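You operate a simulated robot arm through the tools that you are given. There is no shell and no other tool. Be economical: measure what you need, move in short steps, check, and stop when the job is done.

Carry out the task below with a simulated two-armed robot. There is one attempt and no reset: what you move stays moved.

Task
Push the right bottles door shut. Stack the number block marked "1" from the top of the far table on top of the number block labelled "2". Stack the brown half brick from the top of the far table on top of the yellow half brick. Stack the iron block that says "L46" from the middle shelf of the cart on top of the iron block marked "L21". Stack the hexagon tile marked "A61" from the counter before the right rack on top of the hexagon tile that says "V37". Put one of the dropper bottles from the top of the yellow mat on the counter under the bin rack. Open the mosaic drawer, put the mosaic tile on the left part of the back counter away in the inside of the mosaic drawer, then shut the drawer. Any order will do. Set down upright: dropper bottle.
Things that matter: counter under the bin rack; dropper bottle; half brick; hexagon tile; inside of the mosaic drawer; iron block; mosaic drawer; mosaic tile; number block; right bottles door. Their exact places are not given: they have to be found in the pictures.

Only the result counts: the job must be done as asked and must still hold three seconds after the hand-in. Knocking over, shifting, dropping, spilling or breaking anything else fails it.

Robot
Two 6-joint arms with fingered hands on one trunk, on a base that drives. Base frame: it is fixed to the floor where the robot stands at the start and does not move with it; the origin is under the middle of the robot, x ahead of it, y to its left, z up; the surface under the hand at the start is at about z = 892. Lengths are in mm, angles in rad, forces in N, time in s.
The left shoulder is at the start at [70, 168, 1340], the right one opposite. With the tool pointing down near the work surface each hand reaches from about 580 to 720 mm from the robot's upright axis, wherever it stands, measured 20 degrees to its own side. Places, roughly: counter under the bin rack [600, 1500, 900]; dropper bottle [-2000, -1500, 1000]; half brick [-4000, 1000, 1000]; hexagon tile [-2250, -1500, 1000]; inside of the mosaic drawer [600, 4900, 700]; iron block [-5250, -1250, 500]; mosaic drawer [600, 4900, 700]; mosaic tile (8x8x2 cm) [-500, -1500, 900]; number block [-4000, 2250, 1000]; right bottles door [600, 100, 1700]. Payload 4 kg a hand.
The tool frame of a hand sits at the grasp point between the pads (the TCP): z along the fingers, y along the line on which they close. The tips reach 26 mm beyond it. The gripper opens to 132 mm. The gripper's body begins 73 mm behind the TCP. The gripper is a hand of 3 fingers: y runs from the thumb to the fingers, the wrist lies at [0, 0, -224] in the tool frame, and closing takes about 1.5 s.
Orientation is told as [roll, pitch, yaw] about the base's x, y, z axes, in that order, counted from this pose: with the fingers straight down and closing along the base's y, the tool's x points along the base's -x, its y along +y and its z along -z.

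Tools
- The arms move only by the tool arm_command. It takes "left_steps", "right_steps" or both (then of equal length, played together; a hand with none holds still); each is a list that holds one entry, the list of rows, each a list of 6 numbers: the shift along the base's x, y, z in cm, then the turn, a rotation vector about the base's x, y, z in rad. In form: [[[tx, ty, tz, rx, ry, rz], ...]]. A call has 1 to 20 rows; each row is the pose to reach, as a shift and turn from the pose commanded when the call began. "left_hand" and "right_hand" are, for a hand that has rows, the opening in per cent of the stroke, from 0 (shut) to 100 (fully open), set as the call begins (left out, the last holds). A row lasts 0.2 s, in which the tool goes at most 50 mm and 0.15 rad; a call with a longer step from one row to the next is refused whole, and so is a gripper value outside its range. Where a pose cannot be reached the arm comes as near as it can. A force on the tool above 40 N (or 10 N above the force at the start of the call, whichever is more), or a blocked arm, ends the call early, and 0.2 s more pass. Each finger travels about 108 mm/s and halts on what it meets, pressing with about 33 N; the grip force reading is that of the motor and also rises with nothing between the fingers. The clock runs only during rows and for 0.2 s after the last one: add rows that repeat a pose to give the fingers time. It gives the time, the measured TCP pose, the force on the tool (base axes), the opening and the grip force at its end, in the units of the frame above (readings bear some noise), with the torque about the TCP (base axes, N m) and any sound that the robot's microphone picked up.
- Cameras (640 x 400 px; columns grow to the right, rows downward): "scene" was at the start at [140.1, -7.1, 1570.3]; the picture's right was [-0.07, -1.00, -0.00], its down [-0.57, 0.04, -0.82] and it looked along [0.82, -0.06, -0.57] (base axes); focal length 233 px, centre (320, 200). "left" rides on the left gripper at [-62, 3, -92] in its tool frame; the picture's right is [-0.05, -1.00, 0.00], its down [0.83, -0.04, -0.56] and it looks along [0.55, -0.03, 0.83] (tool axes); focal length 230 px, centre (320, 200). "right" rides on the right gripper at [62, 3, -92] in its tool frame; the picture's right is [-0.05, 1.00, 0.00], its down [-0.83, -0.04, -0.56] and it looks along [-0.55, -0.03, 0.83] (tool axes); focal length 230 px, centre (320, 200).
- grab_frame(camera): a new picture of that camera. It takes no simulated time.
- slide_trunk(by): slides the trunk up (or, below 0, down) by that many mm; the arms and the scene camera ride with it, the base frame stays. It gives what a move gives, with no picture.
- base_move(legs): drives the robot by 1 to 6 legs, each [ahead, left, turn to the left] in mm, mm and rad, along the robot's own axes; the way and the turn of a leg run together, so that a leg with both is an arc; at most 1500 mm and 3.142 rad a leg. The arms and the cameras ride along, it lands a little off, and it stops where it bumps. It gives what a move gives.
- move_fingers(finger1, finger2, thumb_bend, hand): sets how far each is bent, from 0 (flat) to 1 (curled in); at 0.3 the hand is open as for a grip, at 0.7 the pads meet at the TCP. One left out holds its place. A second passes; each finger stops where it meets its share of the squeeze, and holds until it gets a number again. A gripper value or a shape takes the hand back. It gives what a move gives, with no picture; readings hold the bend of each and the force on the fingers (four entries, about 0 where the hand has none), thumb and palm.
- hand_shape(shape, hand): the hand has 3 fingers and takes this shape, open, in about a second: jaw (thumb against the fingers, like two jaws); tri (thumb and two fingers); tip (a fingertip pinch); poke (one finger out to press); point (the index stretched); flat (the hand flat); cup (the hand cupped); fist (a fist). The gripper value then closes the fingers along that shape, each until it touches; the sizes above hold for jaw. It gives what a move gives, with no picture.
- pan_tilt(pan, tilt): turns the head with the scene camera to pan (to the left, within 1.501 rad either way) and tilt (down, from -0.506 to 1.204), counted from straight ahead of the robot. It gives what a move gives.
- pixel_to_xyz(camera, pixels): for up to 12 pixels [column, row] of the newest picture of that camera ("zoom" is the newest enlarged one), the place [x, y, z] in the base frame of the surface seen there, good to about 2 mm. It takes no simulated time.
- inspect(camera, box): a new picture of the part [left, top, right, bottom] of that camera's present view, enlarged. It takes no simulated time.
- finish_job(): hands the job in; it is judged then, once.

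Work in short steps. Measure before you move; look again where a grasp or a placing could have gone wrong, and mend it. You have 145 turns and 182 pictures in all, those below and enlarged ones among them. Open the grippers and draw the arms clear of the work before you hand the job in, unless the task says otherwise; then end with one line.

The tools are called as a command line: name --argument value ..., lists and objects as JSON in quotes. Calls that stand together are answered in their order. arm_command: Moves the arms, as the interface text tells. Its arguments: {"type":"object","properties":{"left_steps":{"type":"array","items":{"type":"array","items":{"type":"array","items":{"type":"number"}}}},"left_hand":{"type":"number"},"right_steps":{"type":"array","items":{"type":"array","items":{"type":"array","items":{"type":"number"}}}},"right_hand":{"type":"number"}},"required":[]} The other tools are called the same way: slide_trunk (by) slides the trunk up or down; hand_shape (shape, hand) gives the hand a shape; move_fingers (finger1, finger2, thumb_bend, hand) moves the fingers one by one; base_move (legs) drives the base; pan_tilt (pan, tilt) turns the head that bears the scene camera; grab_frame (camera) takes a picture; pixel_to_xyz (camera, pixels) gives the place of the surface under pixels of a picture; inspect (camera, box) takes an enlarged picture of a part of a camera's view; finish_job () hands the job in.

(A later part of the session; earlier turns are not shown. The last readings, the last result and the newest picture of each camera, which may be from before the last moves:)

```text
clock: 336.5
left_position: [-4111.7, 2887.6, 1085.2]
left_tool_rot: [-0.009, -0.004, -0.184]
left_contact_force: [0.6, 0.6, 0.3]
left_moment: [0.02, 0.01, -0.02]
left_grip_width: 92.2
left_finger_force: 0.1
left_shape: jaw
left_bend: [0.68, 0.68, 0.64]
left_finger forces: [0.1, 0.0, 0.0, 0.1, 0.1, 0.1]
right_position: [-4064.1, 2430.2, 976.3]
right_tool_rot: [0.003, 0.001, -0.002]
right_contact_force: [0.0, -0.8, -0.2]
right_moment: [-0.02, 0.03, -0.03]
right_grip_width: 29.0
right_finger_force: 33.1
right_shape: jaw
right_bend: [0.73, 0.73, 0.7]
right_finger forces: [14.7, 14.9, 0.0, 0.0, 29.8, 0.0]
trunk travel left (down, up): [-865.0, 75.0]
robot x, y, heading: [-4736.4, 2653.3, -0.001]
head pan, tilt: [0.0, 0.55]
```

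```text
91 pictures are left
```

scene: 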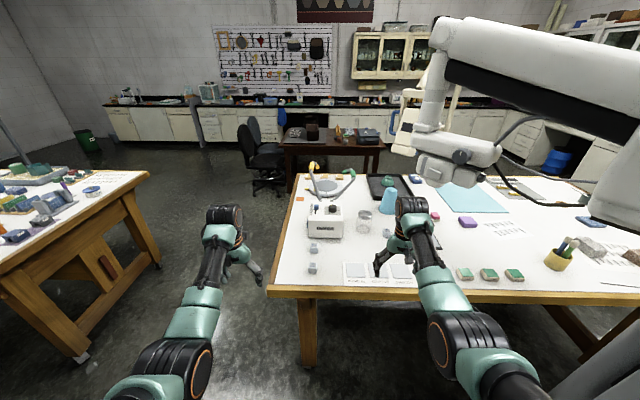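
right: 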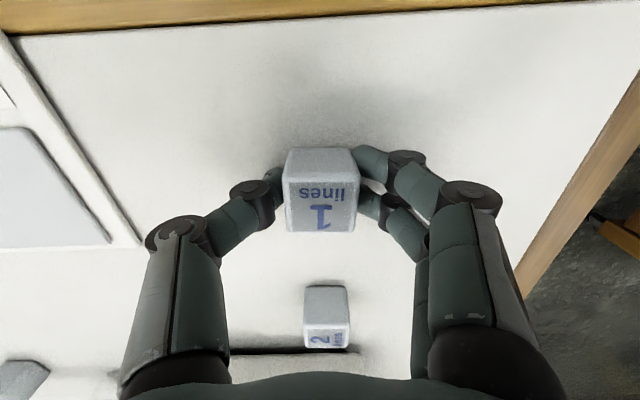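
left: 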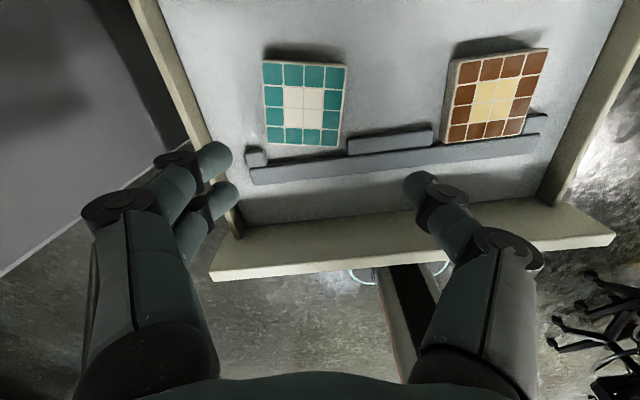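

Held. I lift 6 cm and drive forward 119 mm to bring it over cube 2.

arm_command --right_steps '[[[0, 0, 2, 0, 0, 0], [0, 0, 4, 0, 0, 0], [0, 0, 6.5, 0, 0, 0], [0, 0, 6.5, 0, 0, 0]]]'

base_move --legs '[[119, 0, 0]]'

arm_command --right_steps '[[[0, 0, 0, 0, 0, 0]]]'

grab_frame --camera "right"

```text
clock: 337.5
left_position: [-4109.9, 2888.3, 1084.2]
left_tool_rot: [-0.008, -0.004, -0.185]
left_contact_force: [0.2, -0.9, -0.2]
left_moment: [0.01, 0.03, -0.03]
left_grip_width: 92.4
left_finger_force: 0.0
left_shape: jaw
left_bend: [0.68, 0.68, 0.64]
left_finger forces: [0.0, 0.0, 0.0, 0.1, 0.0, 0.0]
right_position: [-4064.9, 2428.5, 1043.4]
right_tool_rot: [0.002, 0.005, -0.002]
right_contact_force: [0.0, 0.0, 0.4]
right_moment: [0.01, 0.0, -0.02]
right_grip_width: 29.2
right_finger_force: 33.3
right_shape: jaw
right_bend: [0.73, 0.73, 0.7]
right_finger forces: [14.7, 15.0, 0.0, 0.0, 29.8, 0.0]
trunk travel left (down, up): [-865.0, 75.0]
robot x, y, heading: [-4736.7, 2649.8, 0.0]
head pan, tilt: [0.0, 0.55]
```

```text
clock: 338.7
left_position: [-3998.3, 2887.7, 1087.0]
left_tool_rot: [-0.007, -0.009, -0.184]
left_contact_force: [-0.1, 0.2, 0.2]
left_moment: [-0.02, -0.02, 0.0]
left_grip_width: 92.2
left_finger_force: 0.1
left_shape: jaw
left_bend: [0.68, 0.68, 0.64]
left_finger forces: [0.1, 0.1, 0.0, 0.0, 0.0, 0.0]
right_position: [-3952.2, 2431.3, 1045.7]
right_tool_rot: [0.002, 0.001, 0.001]
right_contact_force: [0.2, -0.5, -1.5]
right_moment: [0.01, -0.06, 0.03]
right_grip_width: 28.9
right_finger_force: 32.9
right_shape: jaw
right_bend: [0.73, 0.73, 0.7]
right_finger forces: [14.7, 14.9, 0.0, 0.0, 29.7, 0.0]
trunk travel left (down, up): [-865.0, 75.0]
robot x, y, heading: [-4613.9, 2648.0, -0.002]
head pan, tilt: [0.0, 0.55]
```

```text
clock: 339.1
left_position: [-3997.0, 2888.7, 1085.3]
left_tool_rot: [-0.01, -0.006, -0.183]
left_contact_force: [0.1, 0.1, 0.9]
left_moment: [-0.01, 0.0, 0.01]
left_grip_width: 92.2
left_finger_force: 0.0
left_shape: jaw
left_bend: [0.68, 0.68, 0.64]
left_finger forces: [0.0, 0.0, 0.1, 0.0, 0.0, 0.0]
right_position: [-3950.6, 2429.6, 1042.6]
right_tool_rot: [0.002, 0.001, 0.0]
right_contact_force: [0.0, 0.7, -0.2]
right_moment: [0.02, -0.01, 0.0]
right_grip_width: 29.1
right_finger_force: 32.6
right_shape: jaw
right_bend: [0.73, 0.73, 0.7]
right_finger forces: [14.7, 15.0, 0.0, 0.0, 29.7, 0.1]
trunk travel left (down, up): [-865.0, 75.0]
robot x, y, heading: [-4616.6, 2652.7, 0.003]
head pan, tilt: [0.0, 0.55]
```

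```text
90 pictures are left
```

right: 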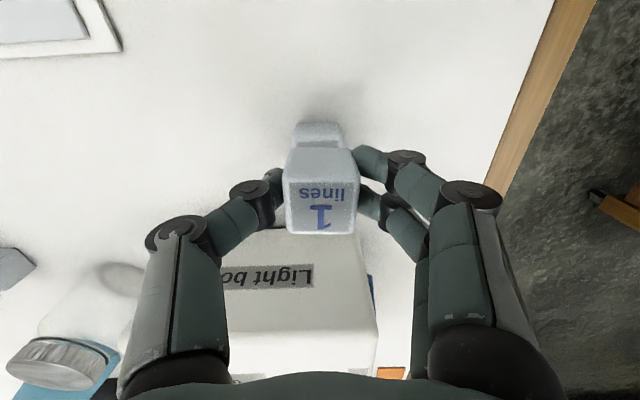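

Slightly short in x (6 mm). I correct and lower almost to contact.

arm_command --right_steps '[[[0.6, 0, -1, 0, 0, 0], [0.6, 0, -2, 0, 0, 0], [0.6, 0, -2.7, 0, 0, 0], [0.6, 0, -2.7, 0, 0, 0]]]'

inspect --camera "scene" --box '[320, 170, 480, 290]'

```text
clock: 340.1
left_position: [-3995.2, 2887.3, 1084.9]
left_tool_rot: [-0.009, -0.006, -0.182]
left_contact_force: [0.6, 0.6, -0.4]
left_moment: [0.0, -0.03, 0.0]
left_grip_width: 92.2
left_finger_force: 0.0
left_shape: jaw
left_bend: [0.68, 0.68, 0.64]
left_finger forces: [0.0, 0.0, 0.0, 0.0, 0.1, 0.1]
right_position: [-3942.2, 2431.4, 1015.9]
right_tool_rot: [0.002, 0.004, -0.002]
right_contact_force: [0.6, 0.0, -0.7]
right_moment: [0.02, 0.01, -0.01]
right_grip_width: 29.4
right_finger_force: 32.9
right_shape: jaw
right_bend: [0.73, 0.73, 0.7]
right_finger forces: [14.7, 15.1, 0.1, 0.0, 29.9, 0.0]
trunk travel left (down, up): [-865.0, 75.0]
robot x, y, heading: [-4615.7, 2651.1, -0.0]
head pan, tilt: [0.0, 0.55]
```

```text
3.33 times, centred on (400, 230) of scene
```

zoom: 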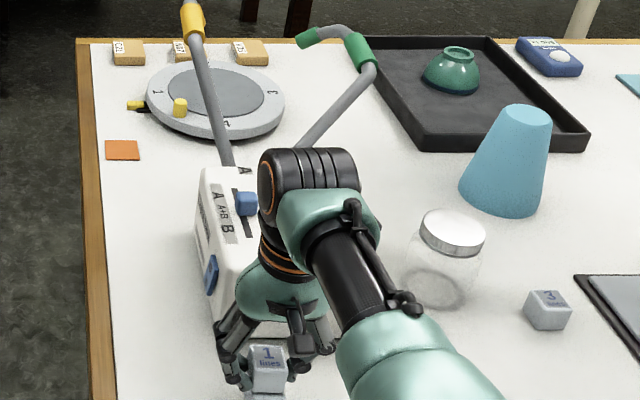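

Aligned within a few millimetres. I lower in 1 mm steps to contact.

arm_command --right_steps '[[[-0.15, 0, -0.15, 0, 0, 0], [-0.2, -0.05, -0.3, 0, 0, 0], [-0.2, -0.05, -0.4, 0, 0, 0]]]'

```text
clock: 340.9
left_position: [-3995.0, 2889.0, 1085.3]
left_tool_rot: [-0.008, -0.007, -0.183]
left_contact_force: [-0.5, 0.0, 0.3]
left_moment: [0.01, 0.03, -0.01]
left_grip_width: 91.9
left_finger_force: 0.0
left_shape: jaw
left_bend: [0.68, 0.68, 0.64]
left_finger forces: [0.0, 0.0, 0.0, 0.1, 0.0, 0.1]
right_position: [-3946.6, 2430.2, 1012.9]
right_tool_rot: [0.001, 0.0, 0.0]
right_contact_force: [0.6, -0.3, 3.5]
right_moment: [0.06, 0.0, -0.02]
right_grip_width: 29.3
right_finger_force: 32.9
right_shape: jaw
right_bend: [0.73, 0.73, 0.7]
right_finger forces: [15.1, 15.3, 0.1, 0.1, 29.9, 0.0]
trunk travel left (down, up): [-865.0, 75.0]
robot x, y, heading: [-4616.1, 2650.5, 0.005]
head pan, tilt: [0.0, 0.55]
```

Contact (3.5 N). I open and rise.

arm_command --right_hand 60 --right_steps '[[[0, 0, 0, 0, 0, 0], [0, 0, 0, 0, 0, 0], [0, 0, 0, 0, 0, 0], [0, 0, 0, 0, 0, 0], [0, 0, 0, 0, 0, 0], [0, 0, 3, 0, 0, 0], [0, 0, 7, 0, 0, 0], [0, 0, 10, 0, 0, 0], [0, 0, 10, 0, 0, 0]]]'

grab_frame --camera "right"

```text
clock: 342.9
left_position: [-3994.7, 2888.6, 1084.9]
left_tool_rot: [-0.007, -0.004, -0.182]
left_contact_force: [-0.1, 0.2, -0.7]
left_moment: [-0.02, 0.0, -0.02]
left_grip_width: 92.2
left_finger_force: 0.1
left_shape: jaw
left_bend: [0.68, 0.68, 0.64]
left_finger forces: [0.0, 0.1, 0.0, 0.1, 0.0, 0.0]
right_position: [-3946.2, 2432.4, 1114.1]
right_tool_rot: [0.001, 0.003, -0.001]
right_contact_force: [-0.1, -0.2, -0.6]
right_moment: [-0.01, 0.01, 0.0]
right_grip_width: 78.5
right_finger_force: 0.0
right_shape: jaw
right_bend: [0.71, 0.71, 0.71]
right_finger forces: [0.0, 0.1, 0.0, 0.0, 0.0, 0.0]
trunk travel left (down, up): [-865.0, 75.0]
robot x, y, heading: [-4617.5, 2651.2, -0.001]
head pan, tilt: [0.0, 0.55]
```

```text
88 pictures are left
```

right: 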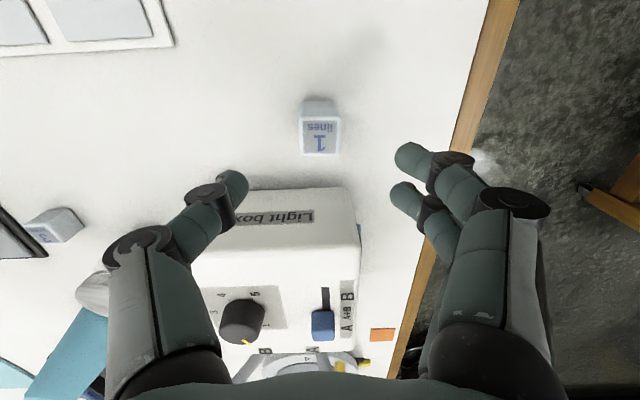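

Cube 1 sits on cube 2. Next the bricks, further along the table; I back off and look to the right for the white arm and the bricks.

base_move --legs '[[-300, 0, 0]]'

pan_tilt --pan -0.9 --tilt 0.45

grab_frame --camera "scene"

pixel_to_xyz --camera "scene" --pixels '[[100, 240], [180, 240], [250, 240], [300, 240], [350, 240], [400, 240], [450, 240], [250, 180], [320, 180], [400, 180], [480, 180], [560, 240]]'

```text
clock: 344.9
left_position: [-4291.1, 2893.4, 1084.4]
left_tool_rot: [-0.009, -0.003, -0.173]
left_contact_force: [0.1, 0.7, 0.1]
left_moment: [-0.02, 0.02, 0.03]
left_grip_width: 91.9
left_finger_force: 0.1
left_shape: jaw
left_bend: [0.68, 0.68, 0.64]
left_finger forces: [0.0, 0.1, 0.0, 0.0, 0.0, 0.0]
right_position: [-4237.2, 2437.1, 1112.6]
right_tool_rot: [0.003, 0.005, 0.011]
right_contact_force: [-0.6, -0.8, 0.1]
right_moment: [0.02, 0.0, -0.04]
right_grip_width: 78.9
right_finger_force: 0.0
right_shape: jaw
right_bend: [0.71, 0.71, 0.71]
right_finger forces: [0.0, 0.1, 0.1, 0.1, 0.0, 0.0]
trunk travel left (down, up): [-865.0, 75.0]
robot x, y, heading: [-4909.3, 2644.8, 0.01]
head pan, tilt: [0.0, 0.55]
```

```text
clock: 346.1
left_position: [-4291.7, 2894.3, 1085.6]
left_tool_rot: [-0.009, -0.006, -0.17]
left_contact_force: [-0.4, 1.2, -0.7]
left_moment: [0.01, -0.02, 0.0]
left_grip_width: 92.2
left_finger_force: 0.0
left_shape: jaw
left_bend: [0.68, 0.68, 0.64]
left_finger forces: [0.0, 0.0, 0.1, 0.0, 0.0, 0.1]
right_position: [-4238.9, 2437.4, 1113.0]
right_tool_rot: [0.003, 0.005, 0.011]
right_contact_force: [0.0, 0.2, 0.2]
right_moment: [0.01, 0.0, 0.0]
right_grip_width: 78.8
right_finger_force: 0.1
right_shape: jaw
right_bend: [0.71, 0.71, 0.71]
right_finger forces: [0.1, 0.0, 0.1, 0.1, 0.0, 0.0]
trunk travel left (down, up): [-865.0, 75.0]
robot x, y, heading: [-4910.1, 2648.6, 0.008]
head pan, tilt: [-0.901, 0.45]
```

```text
87 pictures are left
```

scene: 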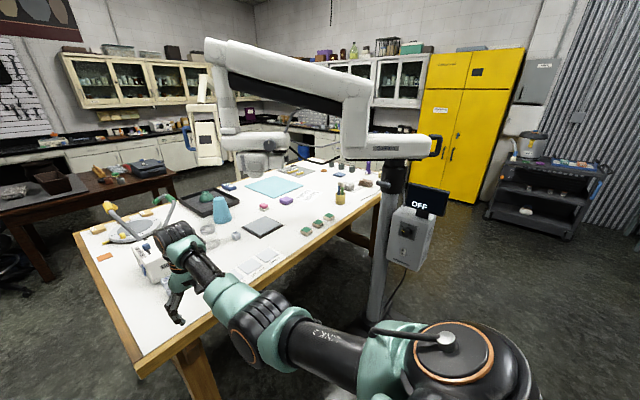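

```text
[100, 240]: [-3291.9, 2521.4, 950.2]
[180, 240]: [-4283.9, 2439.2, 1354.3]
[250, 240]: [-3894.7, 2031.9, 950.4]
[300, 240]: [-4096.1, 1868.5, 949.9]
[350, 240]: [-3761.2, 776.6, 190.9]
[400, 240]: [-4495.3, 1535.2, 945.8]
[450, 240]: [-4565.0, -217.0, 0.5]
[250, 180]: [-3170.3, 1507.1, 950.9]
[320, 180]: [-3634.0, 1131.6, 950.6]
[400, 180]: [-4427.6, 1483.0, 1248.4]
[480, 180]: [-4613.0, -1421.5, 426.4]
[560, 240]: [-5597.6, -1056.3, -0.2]
```

A standing arm's post is at about (-4450,1500). I enlarge the far end of the table to find the half bricks.

inspect --camera "scene" --box '[250, 150, 390, 240]'

pixel_to_xyz --camera "zoom" --pixels '[[450, 145], [530, 155], [250, 370], [320, 330], [365, 300], [290, 70], [260, 80], [340, 50], [550, 80], [420, 200], [590, 200], [610, 20]]'

```text
4.44 times, centred on (320, 195) of scene
```

zoom: 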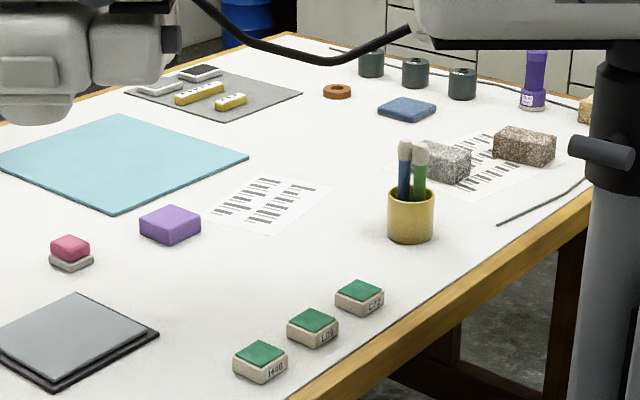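

```text
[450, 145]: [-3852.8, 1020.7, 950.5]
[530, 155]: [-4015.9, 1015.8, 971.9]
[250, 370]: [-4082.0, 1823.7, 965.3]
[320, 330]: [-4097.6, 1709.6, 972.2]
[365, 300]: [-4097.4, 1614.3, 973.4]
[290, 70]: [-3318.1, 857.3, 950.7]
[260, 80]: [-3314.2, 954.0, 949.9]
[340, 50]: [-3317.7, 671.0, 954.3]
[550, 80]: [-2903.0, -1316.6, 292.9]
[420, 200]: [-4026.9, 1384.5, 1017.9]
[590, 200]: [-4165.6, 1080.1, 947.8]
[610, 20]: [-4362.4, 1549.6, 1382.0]
```

The brown (zoom (525,145)) and grey bricks are near (-4015,1015); the yellow one hides behind the post. I drive round the post on the west and face the table at y≈760, using the left hand there.

base_move --legs '[[-500, 0, -0.01], [0, -1450, 0], [0, -440, 0], [350, 0, 0]]'

pan_tilt --pan 0.2 --tilt 0.5

grab_frame --camera "scene"

```text
clock: 359.9
left_position: [-4430.6, 992.7, 1085.9]
left_tool_rot: [-0.008, -0.006, -0.191]
left_contact_force: [0.4, -0.1, 0.3]
left_moment: [-0.01, -0.02, 0.0]
left_grip_width: 92.4
left_finger_force: 0.1
left_shape: jaw
left_bend: [0.68, 0.68, 0.64]
left_finger forces: [0.0, 0.1, 0.0, 0.0, 0.0, 0.0]
right_position: [-4386.7, 533.8, 1116.0]
right_tool_rot: [0.001, 0.002, -0.01]
right_contact_force: [-0.2, -0.4, 0.1]
right_moment: [-0.02, 0.03, 0.01]
right_grip_width: 78.7
right_finger_force: 0.1
right_shape: jaw
right_bend: [0.71, 0.71, 0.71]
right_finger forces: [0.1, 0.1, 0.0, 0.1, 0.0, 0.0]
trunk travel left (down, up): [-865.0, 75.0]
robot x, y, heading: [-5049.9, 758.5, -0.004]
head pan, tilt: [-0.901, 0.45]
```

```text
clock: 361.3
left_position: [-4429.8, 991.2, 1083.9]
left_tool_rot: [-0.008, -0.005, -0.19]
left_contact_force: [-0.5, 1.0, 0.2]
left_moment: [-0.03, 0.0, -0.02]
left_grip_width: 92.1
left_finger_force: 0.0
left_shape: jaw
left_bend: [0.68, 0.68, 0.64]
left_finger forces: [0.0, 0.0, 0.0, 0.0, 0.0, 0.0]
right_position: [-4383.8, 534.7, 1114.4]
right_tool_rot: [0.002, 0.005, -0.01]
right_contact_force: [0.1, -0.2, 0.7]
right_moment: [-0.02, -0.01, 0.03]
right_grip_width: 78.7
right_finger_force: 0.0
right_shape: jaw
right_bend: [0.71, 0.71, 0.71]
right_finger forces: [0.0, 0.0, 0.0, 0.0, 0.0, 0.0]
trunk travel left (down, up): [-865.0, 75.0]
robot x, y, heading: [-5050.1, 755.4, -0.002]
head pan, tilt: [0.201, 0.499]
```

```text
85 pictures are left
```

scene: 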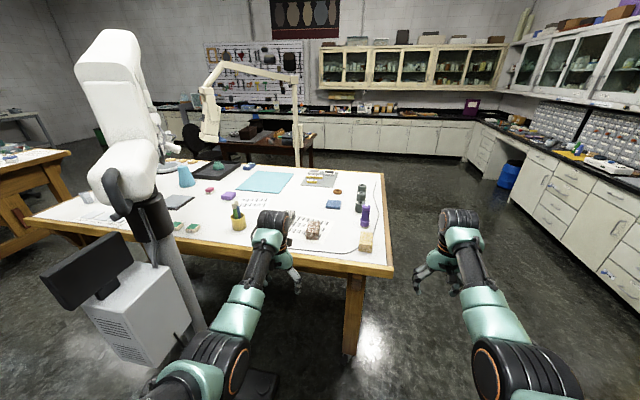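

The yellow brick is at (366,240) and the brown at (313,228). I enlarge and measure.

inspect --camera "scene" --box '[220, 170, 400, 280]'

pixel_to_xyz --camera "zoom" --pixels '[[327, 190], [355, 195], [325, 207], [352, 212], [338, 200], [338, 225], [520, 230], [500, 228], [540, 232], [520, 255], [518, 150], [265, 185]]'

```text
3.56 times, centred on (310, 225) of scene
```

zoom: 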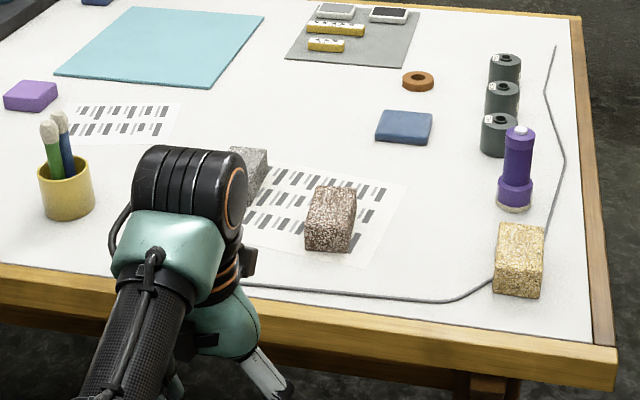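

```text
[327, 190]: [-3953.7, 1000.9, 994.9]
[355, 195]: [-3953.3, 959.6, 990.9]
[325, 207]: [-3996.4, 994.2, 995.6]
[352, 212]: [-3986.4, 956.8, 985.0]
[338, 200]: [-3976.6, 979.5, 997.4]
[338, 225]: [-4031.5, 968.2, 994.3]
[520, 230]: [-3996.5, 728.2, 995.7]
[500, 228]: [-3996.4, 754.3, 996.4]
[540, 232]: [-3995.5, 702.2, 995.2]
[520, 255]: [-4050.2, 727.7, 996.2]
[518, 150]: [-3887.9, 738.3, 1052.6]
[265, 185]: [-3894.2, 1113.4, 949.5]
```

Brown brick's top is around (-3992,980,996); yellow's about (-4020,728,996). I drive forward so the left hand is over the brown brick, straighten its yaw, and look.

base_move --legs '[[437, 0, 0]]'

arm_command --left_hand 85 --left_steps '[[[0, 0, 0, 0, 0, 0.1], [0, 0, 0, 0, 0, 0.19], [0, 0, 0, 0, 0, 0.19]]]'

grab_frame --camera "left"

```text
clock: 364.0
left_position: [-3986.1, 1000.4, 1085.6]
left_tool_rot: [-0.007, -0.006, -0.176]
left_contact_force: [-0.2, 1.0, -0.1]
left_moment: [0.01, 0.02, 0.03]
left_grip_width: 92.1
left_finger_force: 0.1
left_shape: jaw
left_bend: [0.68, 0.68, 0.64]
left_finger forces: [0.0, 0.0, 0.0, 0.1, 0.0, 0.1]
right_position: [-3935.3, 542.4, 1115.2]
right_tool_rot: [0.003, 0.002, 0.005]
right_contact_force: [0.4, 0.1, 0.5]
right_moment: [0.03, 0.0, 0.0]
right_grip_width: 78.6
right_finger_force: 0.1
right_shape: jaw
right_bend: [0.71, 0.71, 0.71]
right_finger forces: [0.0, 0.0, 0.1, 0.1, 0.1, 0.0]
trunk travel left (down, up): [-865.0, 75.0]
robot x, y, heading: [-4603.6, 758.8, 0.007]
head pan, tilt: [0.201, 0.499]
```

```text
clock: 364.8
left_position: [-3984.5, 1000.0, 1085.6]
left_tool_rot: [-0.009, -0.006, 0.014]
left_contact_force: [-0.4, 0.1, -0.7]
left_moment: [0.05, 0.06, 0.01]
left_grip_width: 112.0
left_finger_force: 0.1
left_shape: jaw
left_bend: [0.54, 0.54, 0.5]
left_finger forces: [0.0, 0.1, 0.1, 0.1, 0.1, 0.0]
right_position: [-3932.3, 543.3, 1113.8]
right_tool_rot: [0.002, 0.004, 0.005]
right_contact_force: [-0.7, -0.3, -0.1]
right_moment: [-0.04, -0.01, -0.01]
right_grip_width: 78.7
right_finger_force: 0.1
right_shape: jaw
right_bend: [0.71, 0.71, 0.71]
right_finger forces: [0.0, 0.1, 0.1, 0.0, 0.0, 0.0]
trunk travel left (down, up): [-865.0, 75.0]
robot x, y, heading: [-4605.0, 760.3, 0.006]
head pan, tilt: [0.201, 0.499]
```

```text
83 pictures are left
```

left: 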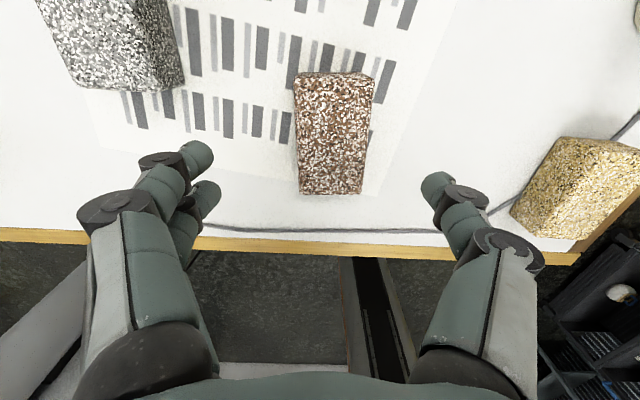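

I measure the brown brick's top corners and the yellow's from here.

pixel_to_xyz --camera "left" --pixels '[[299, 78], [370, 78], [299, 150], [358, 150], [334, 115], [302, 190], [360, 190], [560, 145], [630, 152], [518, 212], [560, 190], [590, 195]]'

```text
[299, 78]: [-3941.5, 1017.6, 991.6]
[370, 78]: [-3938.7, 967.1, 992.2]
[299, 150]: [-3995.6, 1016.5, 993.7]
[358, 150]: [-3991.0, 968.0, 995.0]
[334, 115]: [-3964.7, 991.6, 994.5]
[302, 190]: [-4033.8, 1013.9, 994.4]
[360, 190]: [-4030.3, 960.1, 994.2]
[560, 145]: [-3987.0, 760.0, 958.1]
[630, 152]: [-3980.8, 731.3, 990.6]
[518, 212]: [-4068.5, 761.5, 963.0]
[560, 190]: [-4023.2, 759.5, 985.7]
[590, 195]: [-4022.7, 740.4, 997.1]
```

Brown brick: centre (-3987,989), yaw ≈+0.06, 53 mm wide. I go down on it and close.

arm_command --left_steps '[[[-0.1, -0.6, 0, 0, 0, 0.03], [-0.2, -1.1, -1.5, 0, 0, 0.045], [-0.2, -1.1, -4.5, 0, 0, 0.045], [-0.2, -1.1, -7.5, 0, 0, 0.045], [-0.2, -1.1, -10.4, 0, 0, 0.045], [-0.2, -1.1, -10.4, 0, 0, 0.045]]]'

arm_command --left_hand 0 --left_steps '[[[0, 0, 0, 0, 0, 0], [0, 0, 0, 0, 0, 0], [0, 0, 0, 0, 0, 0], [0, 0, 0, 0, 0, 0], [0, 0, 0, 0, 0, 0], [0, 0, 0, 0, 0, 0], [0, 0, 0, 0, 0, 0]]]'

arm_command --left_steps '[[[0, 0, 2, 0, 0, 0], [0, 0, 5, 0, 0, 0], [0, 0, 8, 0, 0, 0], [0, 0, 9, 0, 0, 0], [0, 0, 9, 0, 0, 0]]]'

grab_frame --camera "left"

```text
clock: 366.2
left_position: [-3987.6, 988.4, 979.3]
left_tool_rot: [-0.01, -0.007, 0.058]
left_contact_force: [-1.1, 0.0, -1.1]
left_moment: [0.0, 0.02, 0.01]
left_grip_width: 112.0
left_finger_force: 0.1
left_shape: jaw
left_bend: [0.54, 0.54, 0.5]
left_finger forces: [0.0, 0.0, 0.1, 0.0, 0.0, 0.1]
right_position: [-3932.6, 543.3, 1114.4]
right_tool_rot: [0.001, 0.003, 0.004]
right_contact_force: [0.7, 0.3, 0.2]
right_moment: [0.02, 0.02, 0.0]
right_grip_width: 78.8
right_finger_force: 0.1
right_shape: jaw
right_bend: [0.71, 0.71, 0.71]
right_finger forces: [0.1, 0.0, 0.1, 0.0, 0.1, 0.1]
trunk travel left (down, up): [-865.0, 75.0]
robot x, y, heading: [-4600.8, 753.5, 0.01]
head pan, tilt: [0.201, 0.499]
```

```text
clock: 367.8
left_position: [-3986.8, 988.8, 979.3]
left_tool_rot: [-0.008, -0.006, 0.057]
left_contact_force: [-0.6, 0.2, -0.6]
left_moment: [0.04, 0.03, 0.01]
left_grip_width: 53.5
left_finger_force: 33.0
left_shape: jaw
left_bend: [0.73, 0.73, 0.7]
left_finger forces: [15.0, 14.9, 0.0, 0.0, 30.1, 0.0]
right_position: [-3933.0, 542.9, 1114.5]
right_tool_rot: [0.001, 0.003, 0.007]
right_contact_force: [-0.4, -0.4, 0.1]
right_moment: [0.03, -0.04, 0.0]
right_grip_width: 78.9
right_finger_force: 0.0
right_shape: jaw
right_bend: [0.71, 0.71, 0.71]
right_finger forces: [0.0, 0.2, 0.0, 0.0, 0.0, 0.0]
trunk travel left (down, up): [-865.0, 75.0]
robot x, y, heading: [-4607.6, 762.7, 0.01]
head pan, tilt: [0.201, 0.499]
```

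```text
clock: 369.0
left_position: [-3986.7, 987.7, 1071.8]
left_tool_rot: [-0.009, -0.005, 0.059]
left_contact_force: [-0.8, -0.1, -6.2]
left_moment: [0.03, 0.02, -0.03]
left_grip_width: 53.2
left_finger_force: 33.0
left_shape: jaw
left_bend: [0.73, 0.73, 0.7]
left_finger forces: [15.1, 15.0, 0.1, 0.1, 30.0, 0.1]
right_position: [-3933.0, 543.7, 1114.0]
right_tool_rot: [0.001, 0.005, 0.005]
right_contact_force: [-0.4, -0.7, 0.4]
right_moment: [0.03, -0.01, 0.0]
right_grip_width: 78.9
right_finger_force: 0.0
right_shape: jaw
right_bend: [0.71, 0.71, 0.71]
right_finger forces: [0.0, 0.0, 0.1, 0.0, 0.0, 0.1]
trunk travel left (down, up): [-865.0, 75.0]
robot x, y, heading: [-4600.8, 759.1, 0.007]
head pan, tilt: [0.201, 0.499]
```

```text
82 pictures are left
```

left: 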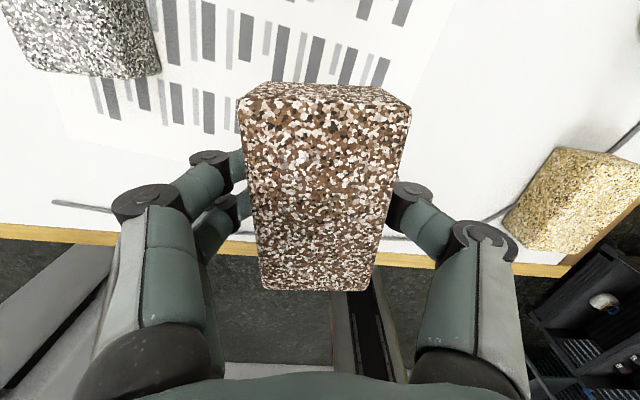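

The brown brick is held level. I measure the yellow brick from this closer viewpoint.

pan_tilt --pan 0.0 --tilt 0.8

inspect --camera "scene" --box '[270, 140, 390, 220]'

```text
clock: 369.8
left_position: [-3987.5, 988.9, 1071.0]
left_tool_rot: [-0.009, -0.005, 0.059]
left_contact_force: [-0.7, 0.2, -5.5]
left_moment: [0.0, 0.0, 0.02]
left_grip_width: 53.5
left_finger_force: 32.6
left_shape: jaw
left_bend: [0.73, 0.73, 0.7]
left_finger forces: [15.1, 15.0, 0.0, 0.0, 30.1, 0.0]
right_position: [-3932.5, 543.1, 1113.9]
right_tool_rot: [0.001, 0.004, 0.004]
right_contact_force: [-0.3, 0.0, 0.4]
right_moment: [0.02, 0.01, 0.0]
right_grip_width: 78.8
right_finger_force: 0.1
right_shape: jaw
right_bend: [0.71, 0.71, 0.71]
right_finger forces: [0.1, 0.0, 0.1, 0.0, 0.0, 0.0]
trunk travel left (down, up): [-865.0, 75.0]
robot x, y, heading: [-4606.2, 761.4, 0.007]
head pan, tilt: [0.0, 0.799]
```

```text
5.00 times, centred on (330, 180) of scene
```

zoom: 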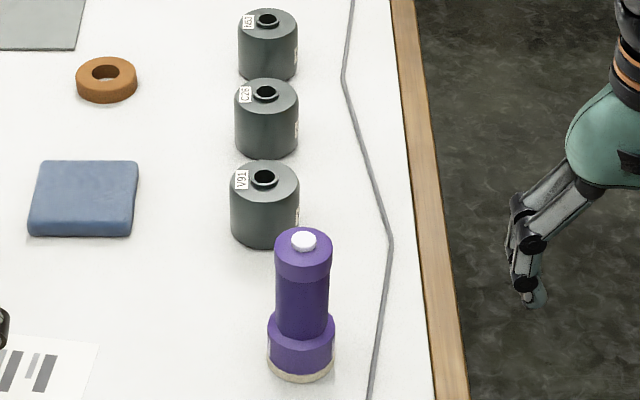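

The yellow brick lies lower in the view; I enlarge that part.

inspect --camera "scene" --box '[270, 200, 390, 275]'

```text
5.33 times, centred on (330, 238) of scene
```

zoom: 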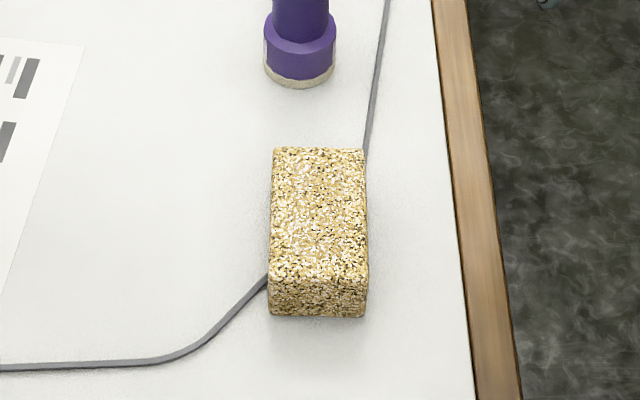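

pixel_to_xyz --camera "zoom" --pixels '[[277, 152], [361, 153], [275, 265], [363, 268], [318, 210], [271, 210], [367, 210], [318, 270], [300, 78], [318, 150]]'

```text
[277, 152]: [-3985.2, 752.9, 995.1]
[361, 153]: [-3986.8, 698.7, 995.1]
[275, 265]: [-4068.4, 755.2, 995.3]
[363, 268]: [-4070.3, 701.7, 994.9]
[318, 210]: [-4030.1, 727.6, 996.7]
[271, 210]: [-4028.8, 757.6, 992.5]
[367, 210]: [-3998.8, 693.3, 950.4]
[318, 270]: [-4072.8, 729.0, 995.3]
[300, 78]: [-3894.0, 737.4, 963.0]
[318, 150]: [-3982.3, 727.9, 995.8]
```

Yellow brick: centre (-4028,727), top 995.5, yaw -0.03. I drive right 262 mm and back 41 mm to bring the brown brick over it.

base_move --legs '[[-41, -262, -0.007]]'

arm_command --left_steps '[[[0, 0, 0, 0, 0, -0.04], [0, 0, 0, 0, 0, -0.08], [0, 0, 0, 0, 0, -0.08]]]'

grab_frame --camera "left"

```text
clock: 371.7
left_position: [-4027.2, 718.3, 1070.6]
left_tool_rot: [-0.009, -0.004, 0.054]
left_contact_force: [-0.1, 0.6, -4.8]
left_moment: [-0.04, 0.02, -0.02]
left_grip_width: 53.3
left_finger_force: 33.2
left_shape: jaw
left_bend: [0.73, 0.73, 0.7]
left_finger forces: [15.1, 15.0, 0.0, 0.2, 30.2, 0.0]
right_position: [-3974.4, 272.9, 1113.5]
right_tool_rot: [-0.001, 0.004, 0.001]
right_contact_force: [0.2, 0.0, 0.1]
right_moment: [0.0, -0.02, 0.01]
right_grip_width: 78.7
right_finger_force: 0.0
right_shape: jaw
right_bend: [0.71, 0.71, 0.71]
right_finger forces: [0.0, 0.1, 0.0, 0.0, 0.0, 0.0]
trunk travel left (down, up): [-865.0, 75.0]
robot x, y, heading: [-4643.5, 487.2, -0.001]
head pan, tilt: [0.0, 0.799]
```

```text
clock: 372.5
left_position: [-4029.0, 715.5, 1071.9]
left_tool_rot: [-0.009, -0.003, -0.027]
left_contact_force: [-0.4, -0.2, -5.3]
left_moment: [-0.03, -0.02, -0.02]
left_grip_width: 53.3
left_finger_force: 33.0
left_shape: jaw
left_bend: [0.73, 0.73, 0.7]
left_finger forces: [15.1, 15.1, 0.0, 0.0, 30.1, 0.0]
right_position: [-3975.3, 270.4, 1113.6]
right_tool_rot: [0.002, 0.004, 0.001]
right_contact_force: [0.4, -0.1, -0.6]
right_moment: [0.02, 0.01, -0.02]
right_grip_width: 78.8
right_finger_force: 0.1
right_shape: jaw
right_bend: [0.71, 0.71, 0.71]
right_finger forces: [0.0, 0.0, 0.0, 0.0, 0.0, 0.0]
trunk travel left (down, up): [-865.0, 75.0]
robot x, y, heading: [-4644.8, 486.6, -0.002]
head pan, tilt: [0.0, 0.799]
```

```text
79 pictures are left
```

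left: 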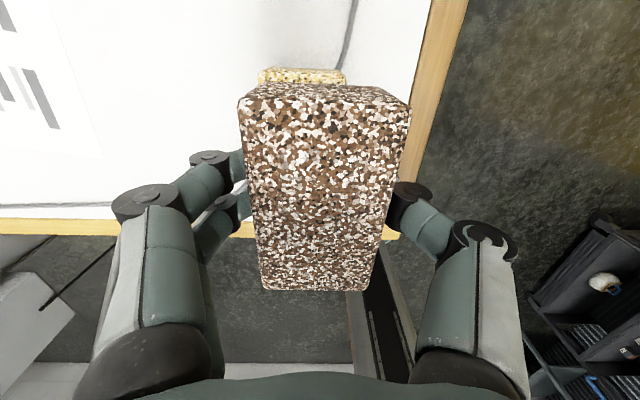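

I shift 11 mm to +y and lower to just above the yellow brick.

arm_command --left_steps '[[[0, 0.6, -1, 0, 0, 0], [0.05, 1.1, -2.2, 0, 0, 0], [0.05, 1.1, -3.4, 0, 0, 0], [0.05, 1.1, -4.1, 0, 0, 0], [0.05, 1.1, -4.1, 0, 0, 0]]]'

inspect --camera "scene" --box '[320, 140, 520, 265]'

inspect --camera "left" --box '[200, 30, 440, 180]'

```text
clock: 373.7
left_position: [-4027.9, 728.3, 1029.9]
left_tool_rot: [-0.01, -0.005, -0.024]
left_contact_force: [0.5, 0.7, -4.2]
left_moment: [0.01, -0.01, -0.01]
left_grip_width: 53.1
left_finger_force: 32.8
left_shape: jaw
left_bend: [0.73, 0.73, 0.7]
left_finger forces: [15.0, 15.2, 0.0, 0.0, 30.2, 0.0]
right_position: [-3975.1, 269.7, 1114.1]
right_tool_rot: [0.004, 0.004, 0.0]
right_contact_force: [0.5, 0.4, -0.1]
right_moment: [0.01, 0.01, -0.02]
right_grip_width: 78.9
right_finger_force: 0.2
right_shape: jaw
right_bend: [0.71, 0.71, 0.71]
right_finger forces: [0.0, 0.0, 0.1, 0.0, 0.0, 0.0]
trunk travel left (down, up): [-865.0, 75.0]
robot x, y, heading: [-4644.3, 488.7, -0.007]
head pan, tilt: [0.0, 0.799]
```

```text
3.20 times, centred on (420, 202) of scene
```

zoom: 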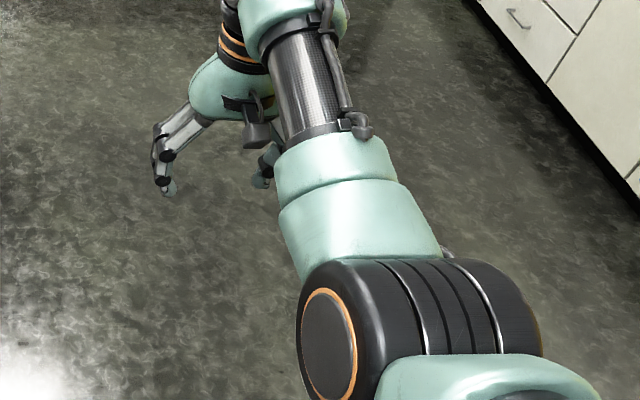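

```text
2.67 times, centred on (320, 105) of left
```

zoom: 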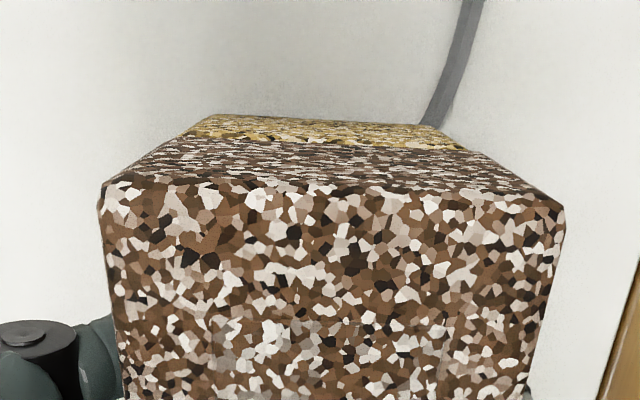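

The brown brick is well aligned over the yellow. I lower to contact in small steps.

arm_command --left_steps '[[[0, -0.05, -0.2, 0, 0, 0], [0, -0.05, -0.35, 0, 0, 0], [0, -0.05, -0.5, 0, 0, 0]]]'

```text
clock: 374.5
left_position: [-4027.9, 727.4, 1026.2]
left_tool_rot: [-0.008, -0.005, -0.026]
left_contact_force: [0.4, 0.6, -3.9]
left_moment: [-0.03, 0.01, 0.04]
left_grip_width: 53.1
left_finger_force: 33.3
left_shape: jaw
left_bend: [0.73, 0.73, 0.7]
left_finger forces: [15.2, 15.2, 0.0, 0.0, 30.3, 0.0]
right_position: [-3976.0, 270.6, 1112.7]
right_tool_rot: [0.003, 0.003, 0.0]
right_contact_force: [0.5, 0.4, -0.2]
right_moment: [-0.01, -0.01, 0.01]
right_grip_width: 78.6
right_finger_force: 0.0
right_shape: jaw
right_bend: [0.71, 0.71, 0.71]
right_finger forces: [0.0, 0.1, 0.0, 0.1, 0.0, 0.1]
trunk travel left (down, up): [-865.0, 75.0]
robot x, y, heading: [-4645.8, 488.3, 0.002]
head pan, tilt: [0.0, 0.799]
```

Almost there (-3.9 N, starting to unload). Two more millimetres.

arm_command --left_steps '[[[0, 0, -0.1, 0, 0, 0], [0, 0, -0.2, 0, 0, 0]]]'

```text
clock: 375.1
left_position: [-4027.9, 727.4, 1025.1]
left_tool_rot: [-0.007, -0.011, -0.027]
left_contact_force: [2.5, 2.4, 5.0]
left_moment: [0.04, 0.01, 0.02]
left_grip_width: 53.3
left_finger_force: 32.6
left_shape: jaw
left_bend: [0.73, 0.73, 0.7]
left_finger forces: [16.1, 16.2, 0.0, 0.0, 31.0, 0.0]
right_position: [-3976.1, 269.8, 1115.1]
right_tool_rot: [0.001, 0.001, 0.0]
right_contact_force: [-0.7, -0.2, 0.7]
right_moment: [0.0, 0.0, 0.0]
right_grip_width: 79.0
right_finger_force: 0.0
right_shape: jaw
right_bend: [0.71, 0.71, 0.71]
right_finger forces: [0.1, 0.1, 0.1, 0.1, 0.0, 0.1]
trunk travel left (down, up): [-865.0, 75.0]
robot x, y, heading: [-4646.1, 484.1, -0.001]
head pan, tilt: [0.0, 0.799]
```

Contact. I open and rise.

arm_command --left_hand 80 --left_steps '[[[0, 0, 0, 0, 0, 0], [0, 0, 0, 0, 0, 0], [0, 0, 0, 0, 0, 0], [0, 0, 0, 0, 0, 0], [0, 0, 0, 0, 0, 0], [0, 0, 3, 0, 0, 0], [0, 0, 7, 0, 0, 0], [0, 0, 9, 0, 0, 0], [0, 0, 9, 0, 0, 0]]]'

grab_frame --camera "left"

```text
clock: 377.1
left_position: [-4020.4, 724.9, 1107.8]
left_tool_rot: [-0.007, -0.006, -0.028]
left_contact_force: [-1.1, 0.1, 0.6]
left_moment: [0.0, -0.01, 0.01]
left_grip_width: 105.3
left_finger_force: 0.1
left_shape: jaw
left_bend: [0.59, 0.59, 0.56]
left_finger forces: [0.0, 0.0, 0.1, 0.1, 0.1, 0.1]
left hand out of reach, approached as far as the arm can: row 8, 9
right_position: [-3975.6, 270.4, 1114.7]
right_tool_rot: [0.001, 0.004, 0.0]
right_contact_force: [0.5, -0.1, 0.4]
right_moment: [-0.04, 0.0, 0.01]
right_grip_width: 78.8
right_finger_force: 0.0
right_shape: jaw
right_bend: [0.71, 0.71, 0.71]
right_finger forces: [0.1, 0.0, 0.0, 0.0, 0.0, 0.0]
trunk travel left (down, up): [-865.0, 75.0]
robot x, y, heading: [-4643.9, 490.5, -0.002]
head pan, tilt: [0.0, 0.799]
```

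```text
76 pictures are left
```

left: 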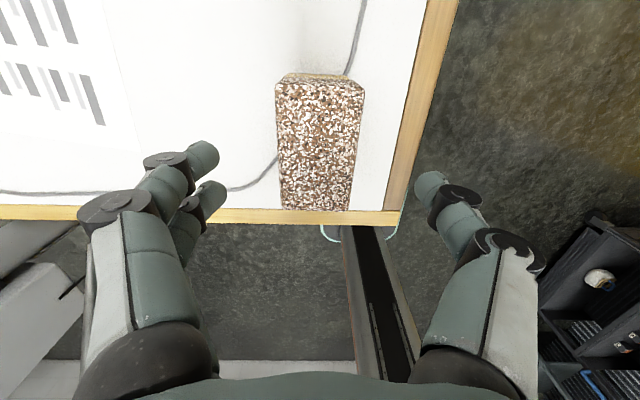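

The brown brick sits on the yellow one. Now the cart: I back off, bring the left hand away from its limit, and turn to face -y.

base_move --legs '[[-450, 0, 0], [0, 0, -1.571]]'

arm_command --left_steps '[[[0, -1, -2, 0, 0, 0], [0, -2, -3, 0, 0, 0], [0, -2, -3, 0, 0, 0]]]'

pan_tilt --pan 0.0 --tilt 0.45

grab_frame --camera "scene"

```text
clock: 383.6
left_position: [-4845.4, -137.3, 1108.0]
left_tool_rot: [-0.008, -0.006, -1.61]
left_contact_force: [-0.3, 0.3, -0.4]
left_moment: [0.03, -0.01, 0.0]
left_grip_width: 105.6
left_finger_force: 0.0
left_shape: jaw
left_bend: [0.59, 0.59, 0.56]
left_finger forces: [0.0, 0.0, 0.0, 0.1, 0.0, 0.1]
right_position: [-5301.3, -178.2, 1114.2]
right_tool_rot: [0.001, 0.004, -1.581]
right_contact_force: [0.3, -0.6, -0.9]
right_moment: [0.0, 0.01, 0.02]
right_grip_width: 78.8
right_finger_force: 0.0
right_shape: jaw
right_bend: [0.71, 0.71, 0.71]
right_finger forces: [0.0, 0.0, 0.1, 0.0, 0.0, 0.0]
trunk travel left (down, up): [-865.0, 75.0]
robot x, y, heading: [-5078.3, 489.4, -1.582]
head pan, tilt: [0.0, 0.799]
```

```text
clock: 384.4
left_position: [-4846.8, -155.5, 1078.2]
left_tool_rot: [-0.007, -0.005, -1.609]
left_contact_force: [0.0, 0.4, -0.6]
left_moment: [-0.01, 0.02, 0.03]
left_grip_width: 105.2
left_finger_force: 0.1
left_shape: jaw
left_bend: [0.59, 0.59, 0.56]
left_finger forces: [0.0, 0.1, 0.1, 0.0, 0.0, 0.0]
right_position: [-5301.5, -177.3, 1114.5]
right_tool_rot: [0.003, 0.002, -1.58]
right_contact_force: [-1.1, 0.9, -0.4]
right_moment: [0.01, -0.01, 0.04]
right_grip_width: 78.8
right_finger_force: 0.0
right_shape: jaw
right_bend: [0.71, 0.71, 0.71]
right_finger forces: [0.0, 0.0, 0.1, 0.1, 0.0, 0.0]
trunk travel left (down, up): [-865.0, 75.0]
robot x, y, heading: [-5076.0, 489.8, -1.58]
head pan, tilt: [0.0, 0.799]
```

```text
clock: 385.2
left_position: [-4846.4, -156.2, 1078.6]
left_tool_rot: [-0.008, -0.008, -1.608]
left_contact_force: [-0.5, 0.0, -0.4]
left_moment: [0.02, 0.01, 0.01]
left_grip_width: 105.4
left_finger_force: 0.1
left_shape: jaw
left_bend: [0.59, 0.59, 0.56]
left_finger forces: [0.1, 0.0, 0.0, 0.0, 0.1, 0.1]
right_position: [-5299.8, -178.5, 1113.9]
right_tool_rot: [0.002, 0.003, -1.581]
right_contact_force: [-0.1, 0.5, 0.5]
right_moment: [-0.02, 0.0, -0.01]
right_grip_width: 79.0
right_finger_force: 0.1
right_shape: jaw
right_bend: [0.71, 0.71, 0.71]
right_finger forces: [0.0, 0.0, 0.1, 0.0, 0.1, 0.0]
trunk travel left (down, up): [-865.0, 75.0]
robot x, y, heading: [-5077.7, 489.5, -1.584]
head pan, tilt: [0.0, 0.45]
```

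```text
75 pictures are left
```

scene: 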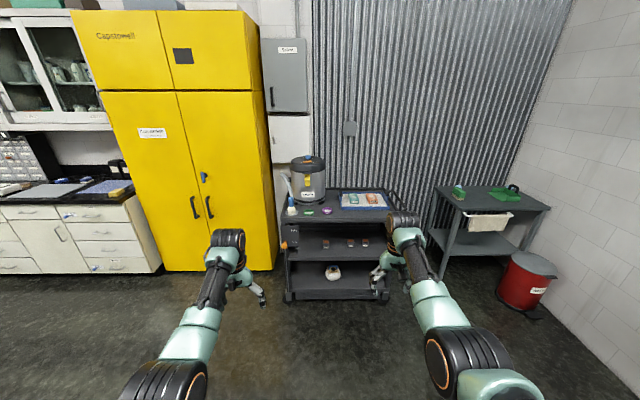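

The cart is ahead at (335,240), with small blocks on its middle shelf. I enlarge it.

inspect --camera "scene" --box '[270, 180, 430, 300]'

pixel_to_xyz --camera "zoom" --pixels '[[222, 212], [322, 210], [374, 207], [65, 190], [440, 190], [65, 265], [250, 230], [250, 268], [70, 420], [250, 360], [275, 60], [170, 110]]'

```text
3.33 times, centred on (350, 240) of scene
```

zoom: 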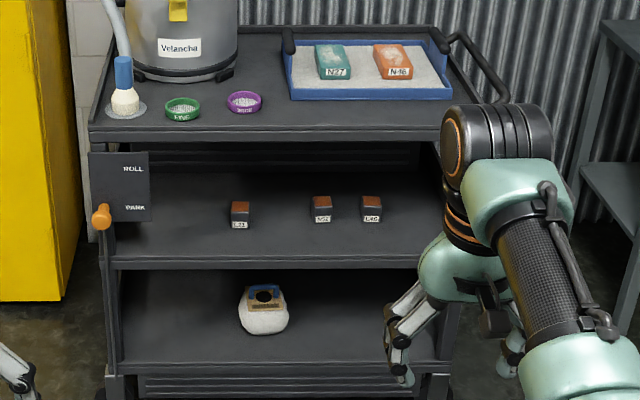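

```text
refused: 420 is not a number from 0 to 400
```

Three blocks on the middle shelf. I measure them and the shelves, and zoom in for their labels.

pixel_to_xyz --camera "zoom" --pixels '[[240, 205], [321, 202], [371, 201], [240, 224], [321, 218], [371, 216], [250, 250], [250, 265], [265, 130], [265, 115], [105, 225], [440, 240]]'

inspect --camera "scene" --box '[320, 233, 370, 253]'

```text
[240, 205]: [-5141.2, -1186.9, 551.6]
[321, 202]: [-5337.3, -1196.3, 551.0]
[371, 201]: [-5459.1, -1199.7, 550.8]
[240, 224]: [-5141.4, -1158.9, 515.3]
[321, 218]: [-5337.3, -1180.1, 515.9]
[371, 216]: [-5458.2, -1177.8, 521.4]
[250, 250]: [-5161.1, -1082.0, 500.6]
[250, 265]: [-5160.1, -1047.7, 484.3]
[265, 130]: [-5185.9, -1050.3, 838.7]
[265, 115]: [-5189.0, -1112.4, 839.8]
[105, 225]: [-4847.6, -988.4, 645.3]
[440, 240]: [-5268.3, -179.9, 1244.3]
```

```text
12.80 times, centred on (345, 243) of scene
```

zoom: 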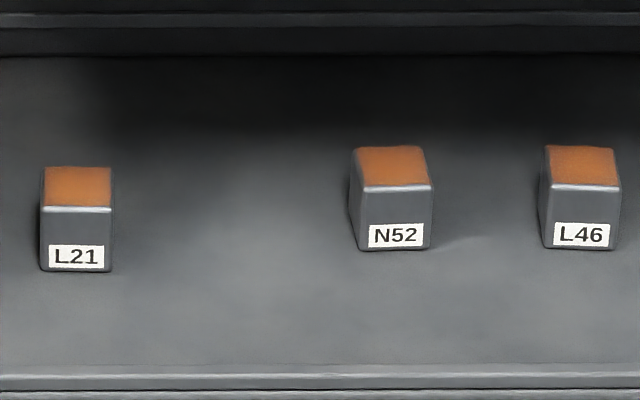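

L46 is at (-5459,-1200), L21 at (-5141,-1190), both 50 mm cubes on the shelf at z=500. I'll use the left hand (camera on top) tilted 35° below horizontal; here in free space I tilt it, and draw the right hand back a bit.

arm_command --left_hand 85 --left_steps '[[[0, 0, 0, 0, 0, 0.026], [0, 0, 0, 0, 0, 0.026]]]' --right_steps '[[[0, 4, 0, 0, 0, 0], [0, 8, 0, 0, 0, 0]]]'

arm_command --left_steps '[[[0, -2.7, 0.2, -0.137, 0, 0], [0, -5.4, 0.4, -0.274, 0, 0], [0, -8.1, 0.6, -0.411, 0, 0], [0, -10.8, 0.8, -0.549, 0, 0], [0, -13.5, 1, -0.686, 0, 0], [0, -16.2, 1.2, -0.823, 0, 0], [0, -18.7, 1.4, -0.96, 0, 0], [0, -18.7, 1.4, -0.96, 0, 0]]]'

slide_trunk --by -400

```text
clock: 385.8
left_position: [-4846.1, -157.4, 1078.8]
left_tool_rot: [-0.006, -0.005, -1.583]
left_contact_force: [-1.4, -0.1, 0.2]
left_moment: [-0.01, -0.01, -0.01]
left_grip_width: 112.0
left_finger_force: 0.0
left_shape: jaw
left_bend: [0.54, 0.54, 0.5]
left_finger forces: [0.0, 0.1, 0.0, 0.1, 0.1, 0.1]
right_position: [-5299.2, -121.0, 1094.4]
right_tool_rot: [0.001, 0.002, -1.581]
right_contact_force: [0.0, -0.7, 0.1]
right_moment: [0.02, 0.01, -0.01]
right_grip_width: 78.7
right_finger_force: 0.2
right_shape: jaw
right_bend: [0.71, 0.71, 0.71]
right_finger forces: [0.0, 0.0, 0.0, 0.1, 0.0, 0.0]
right hand out of reach, approached as far as the arm can: row 2
trunk travel left (down, up): [-865.0, 75.0]
robot x, y, heading: [-5079.7, 490.5, -1.583]
head pan, tilt: [0.0, 0.45]
```

```text
clock: 387.6
left_position: [-4844.1, -342.5, 1091.1]
left_tool_rot: [0.011, -0.967, -1.591]
left_contact_force: [0.7, 0.9, -0.9]
left_moment: [-0.01, 0.0, 0.0]
left_grip_width: 111.9
left_finger_force: 0.0
left_shape: jaw
left_bend: [0.54, 0.54, 0.5]
left_finger forces: [0.1, 0.0, 0.0, 0.1, 0.0, 0.0]
right_position: [-5298.9, -120.6, 1093.9]
right_tool_rot: [0.001, 0.0, -1.582]
right_contact_force: [0.5, -0.3, -0.3]
right_moment: [-0.02, -0.01, 0.0]
right_grip_width: 78.6
right_finger_force: 0.2
right_shape: jaw
right_bend: [0.71, 0.71, 0.71]
right_finger forces: [0.1, 0.0, 0.0, 0.0, 0.0, 0.1]
trunk travel left (down, up): [-865.0, 75.0]
robot x, y, heading: [-5075.9, 490.5, -1.579]
head pan, tilt: [0.0, 0.45]
```

```text
clock: 391.4
left_position: [-4843.2, -342.5, 690.3]
left_tool_rot: [0.009, -0.966, -1.592]
left_contact_force: [-0.3, 0.2, -0.2]
left_moment: [0.02, -0.01, -0.01]
left_grip_width: 112.0
left_finger_force: 0.1
left_shape: jaw
left_bend: [0.54, 0.54, 0.5]
left_finger forces: [0.0, 0.0, 0.1, 0.0, 0.1, 0.1]
right_position: [-5299.4, -121.8, 693.2]
right_tool_rot: [0.001, 0.002, -1.582]
right_contact_force: [-0.4, -0.3, -0.5]
right_moment: [0.01, 0.01, 0.03]
right_grip_width: 78.8
right_finger_force: 0.1
right_shape: jaw
right_bend: [0.71, 0.71, 0.71]
right_finger forces: [0.0, 0.1, 0.0, 0.1, 0.1, 0.0]
trunk travel left (down, up): [-465.0, 475.0]
robot x, y, heading: [-5077.3, 486.5, -1.581]
head pan, tilt: [0.0, 0.45]
```

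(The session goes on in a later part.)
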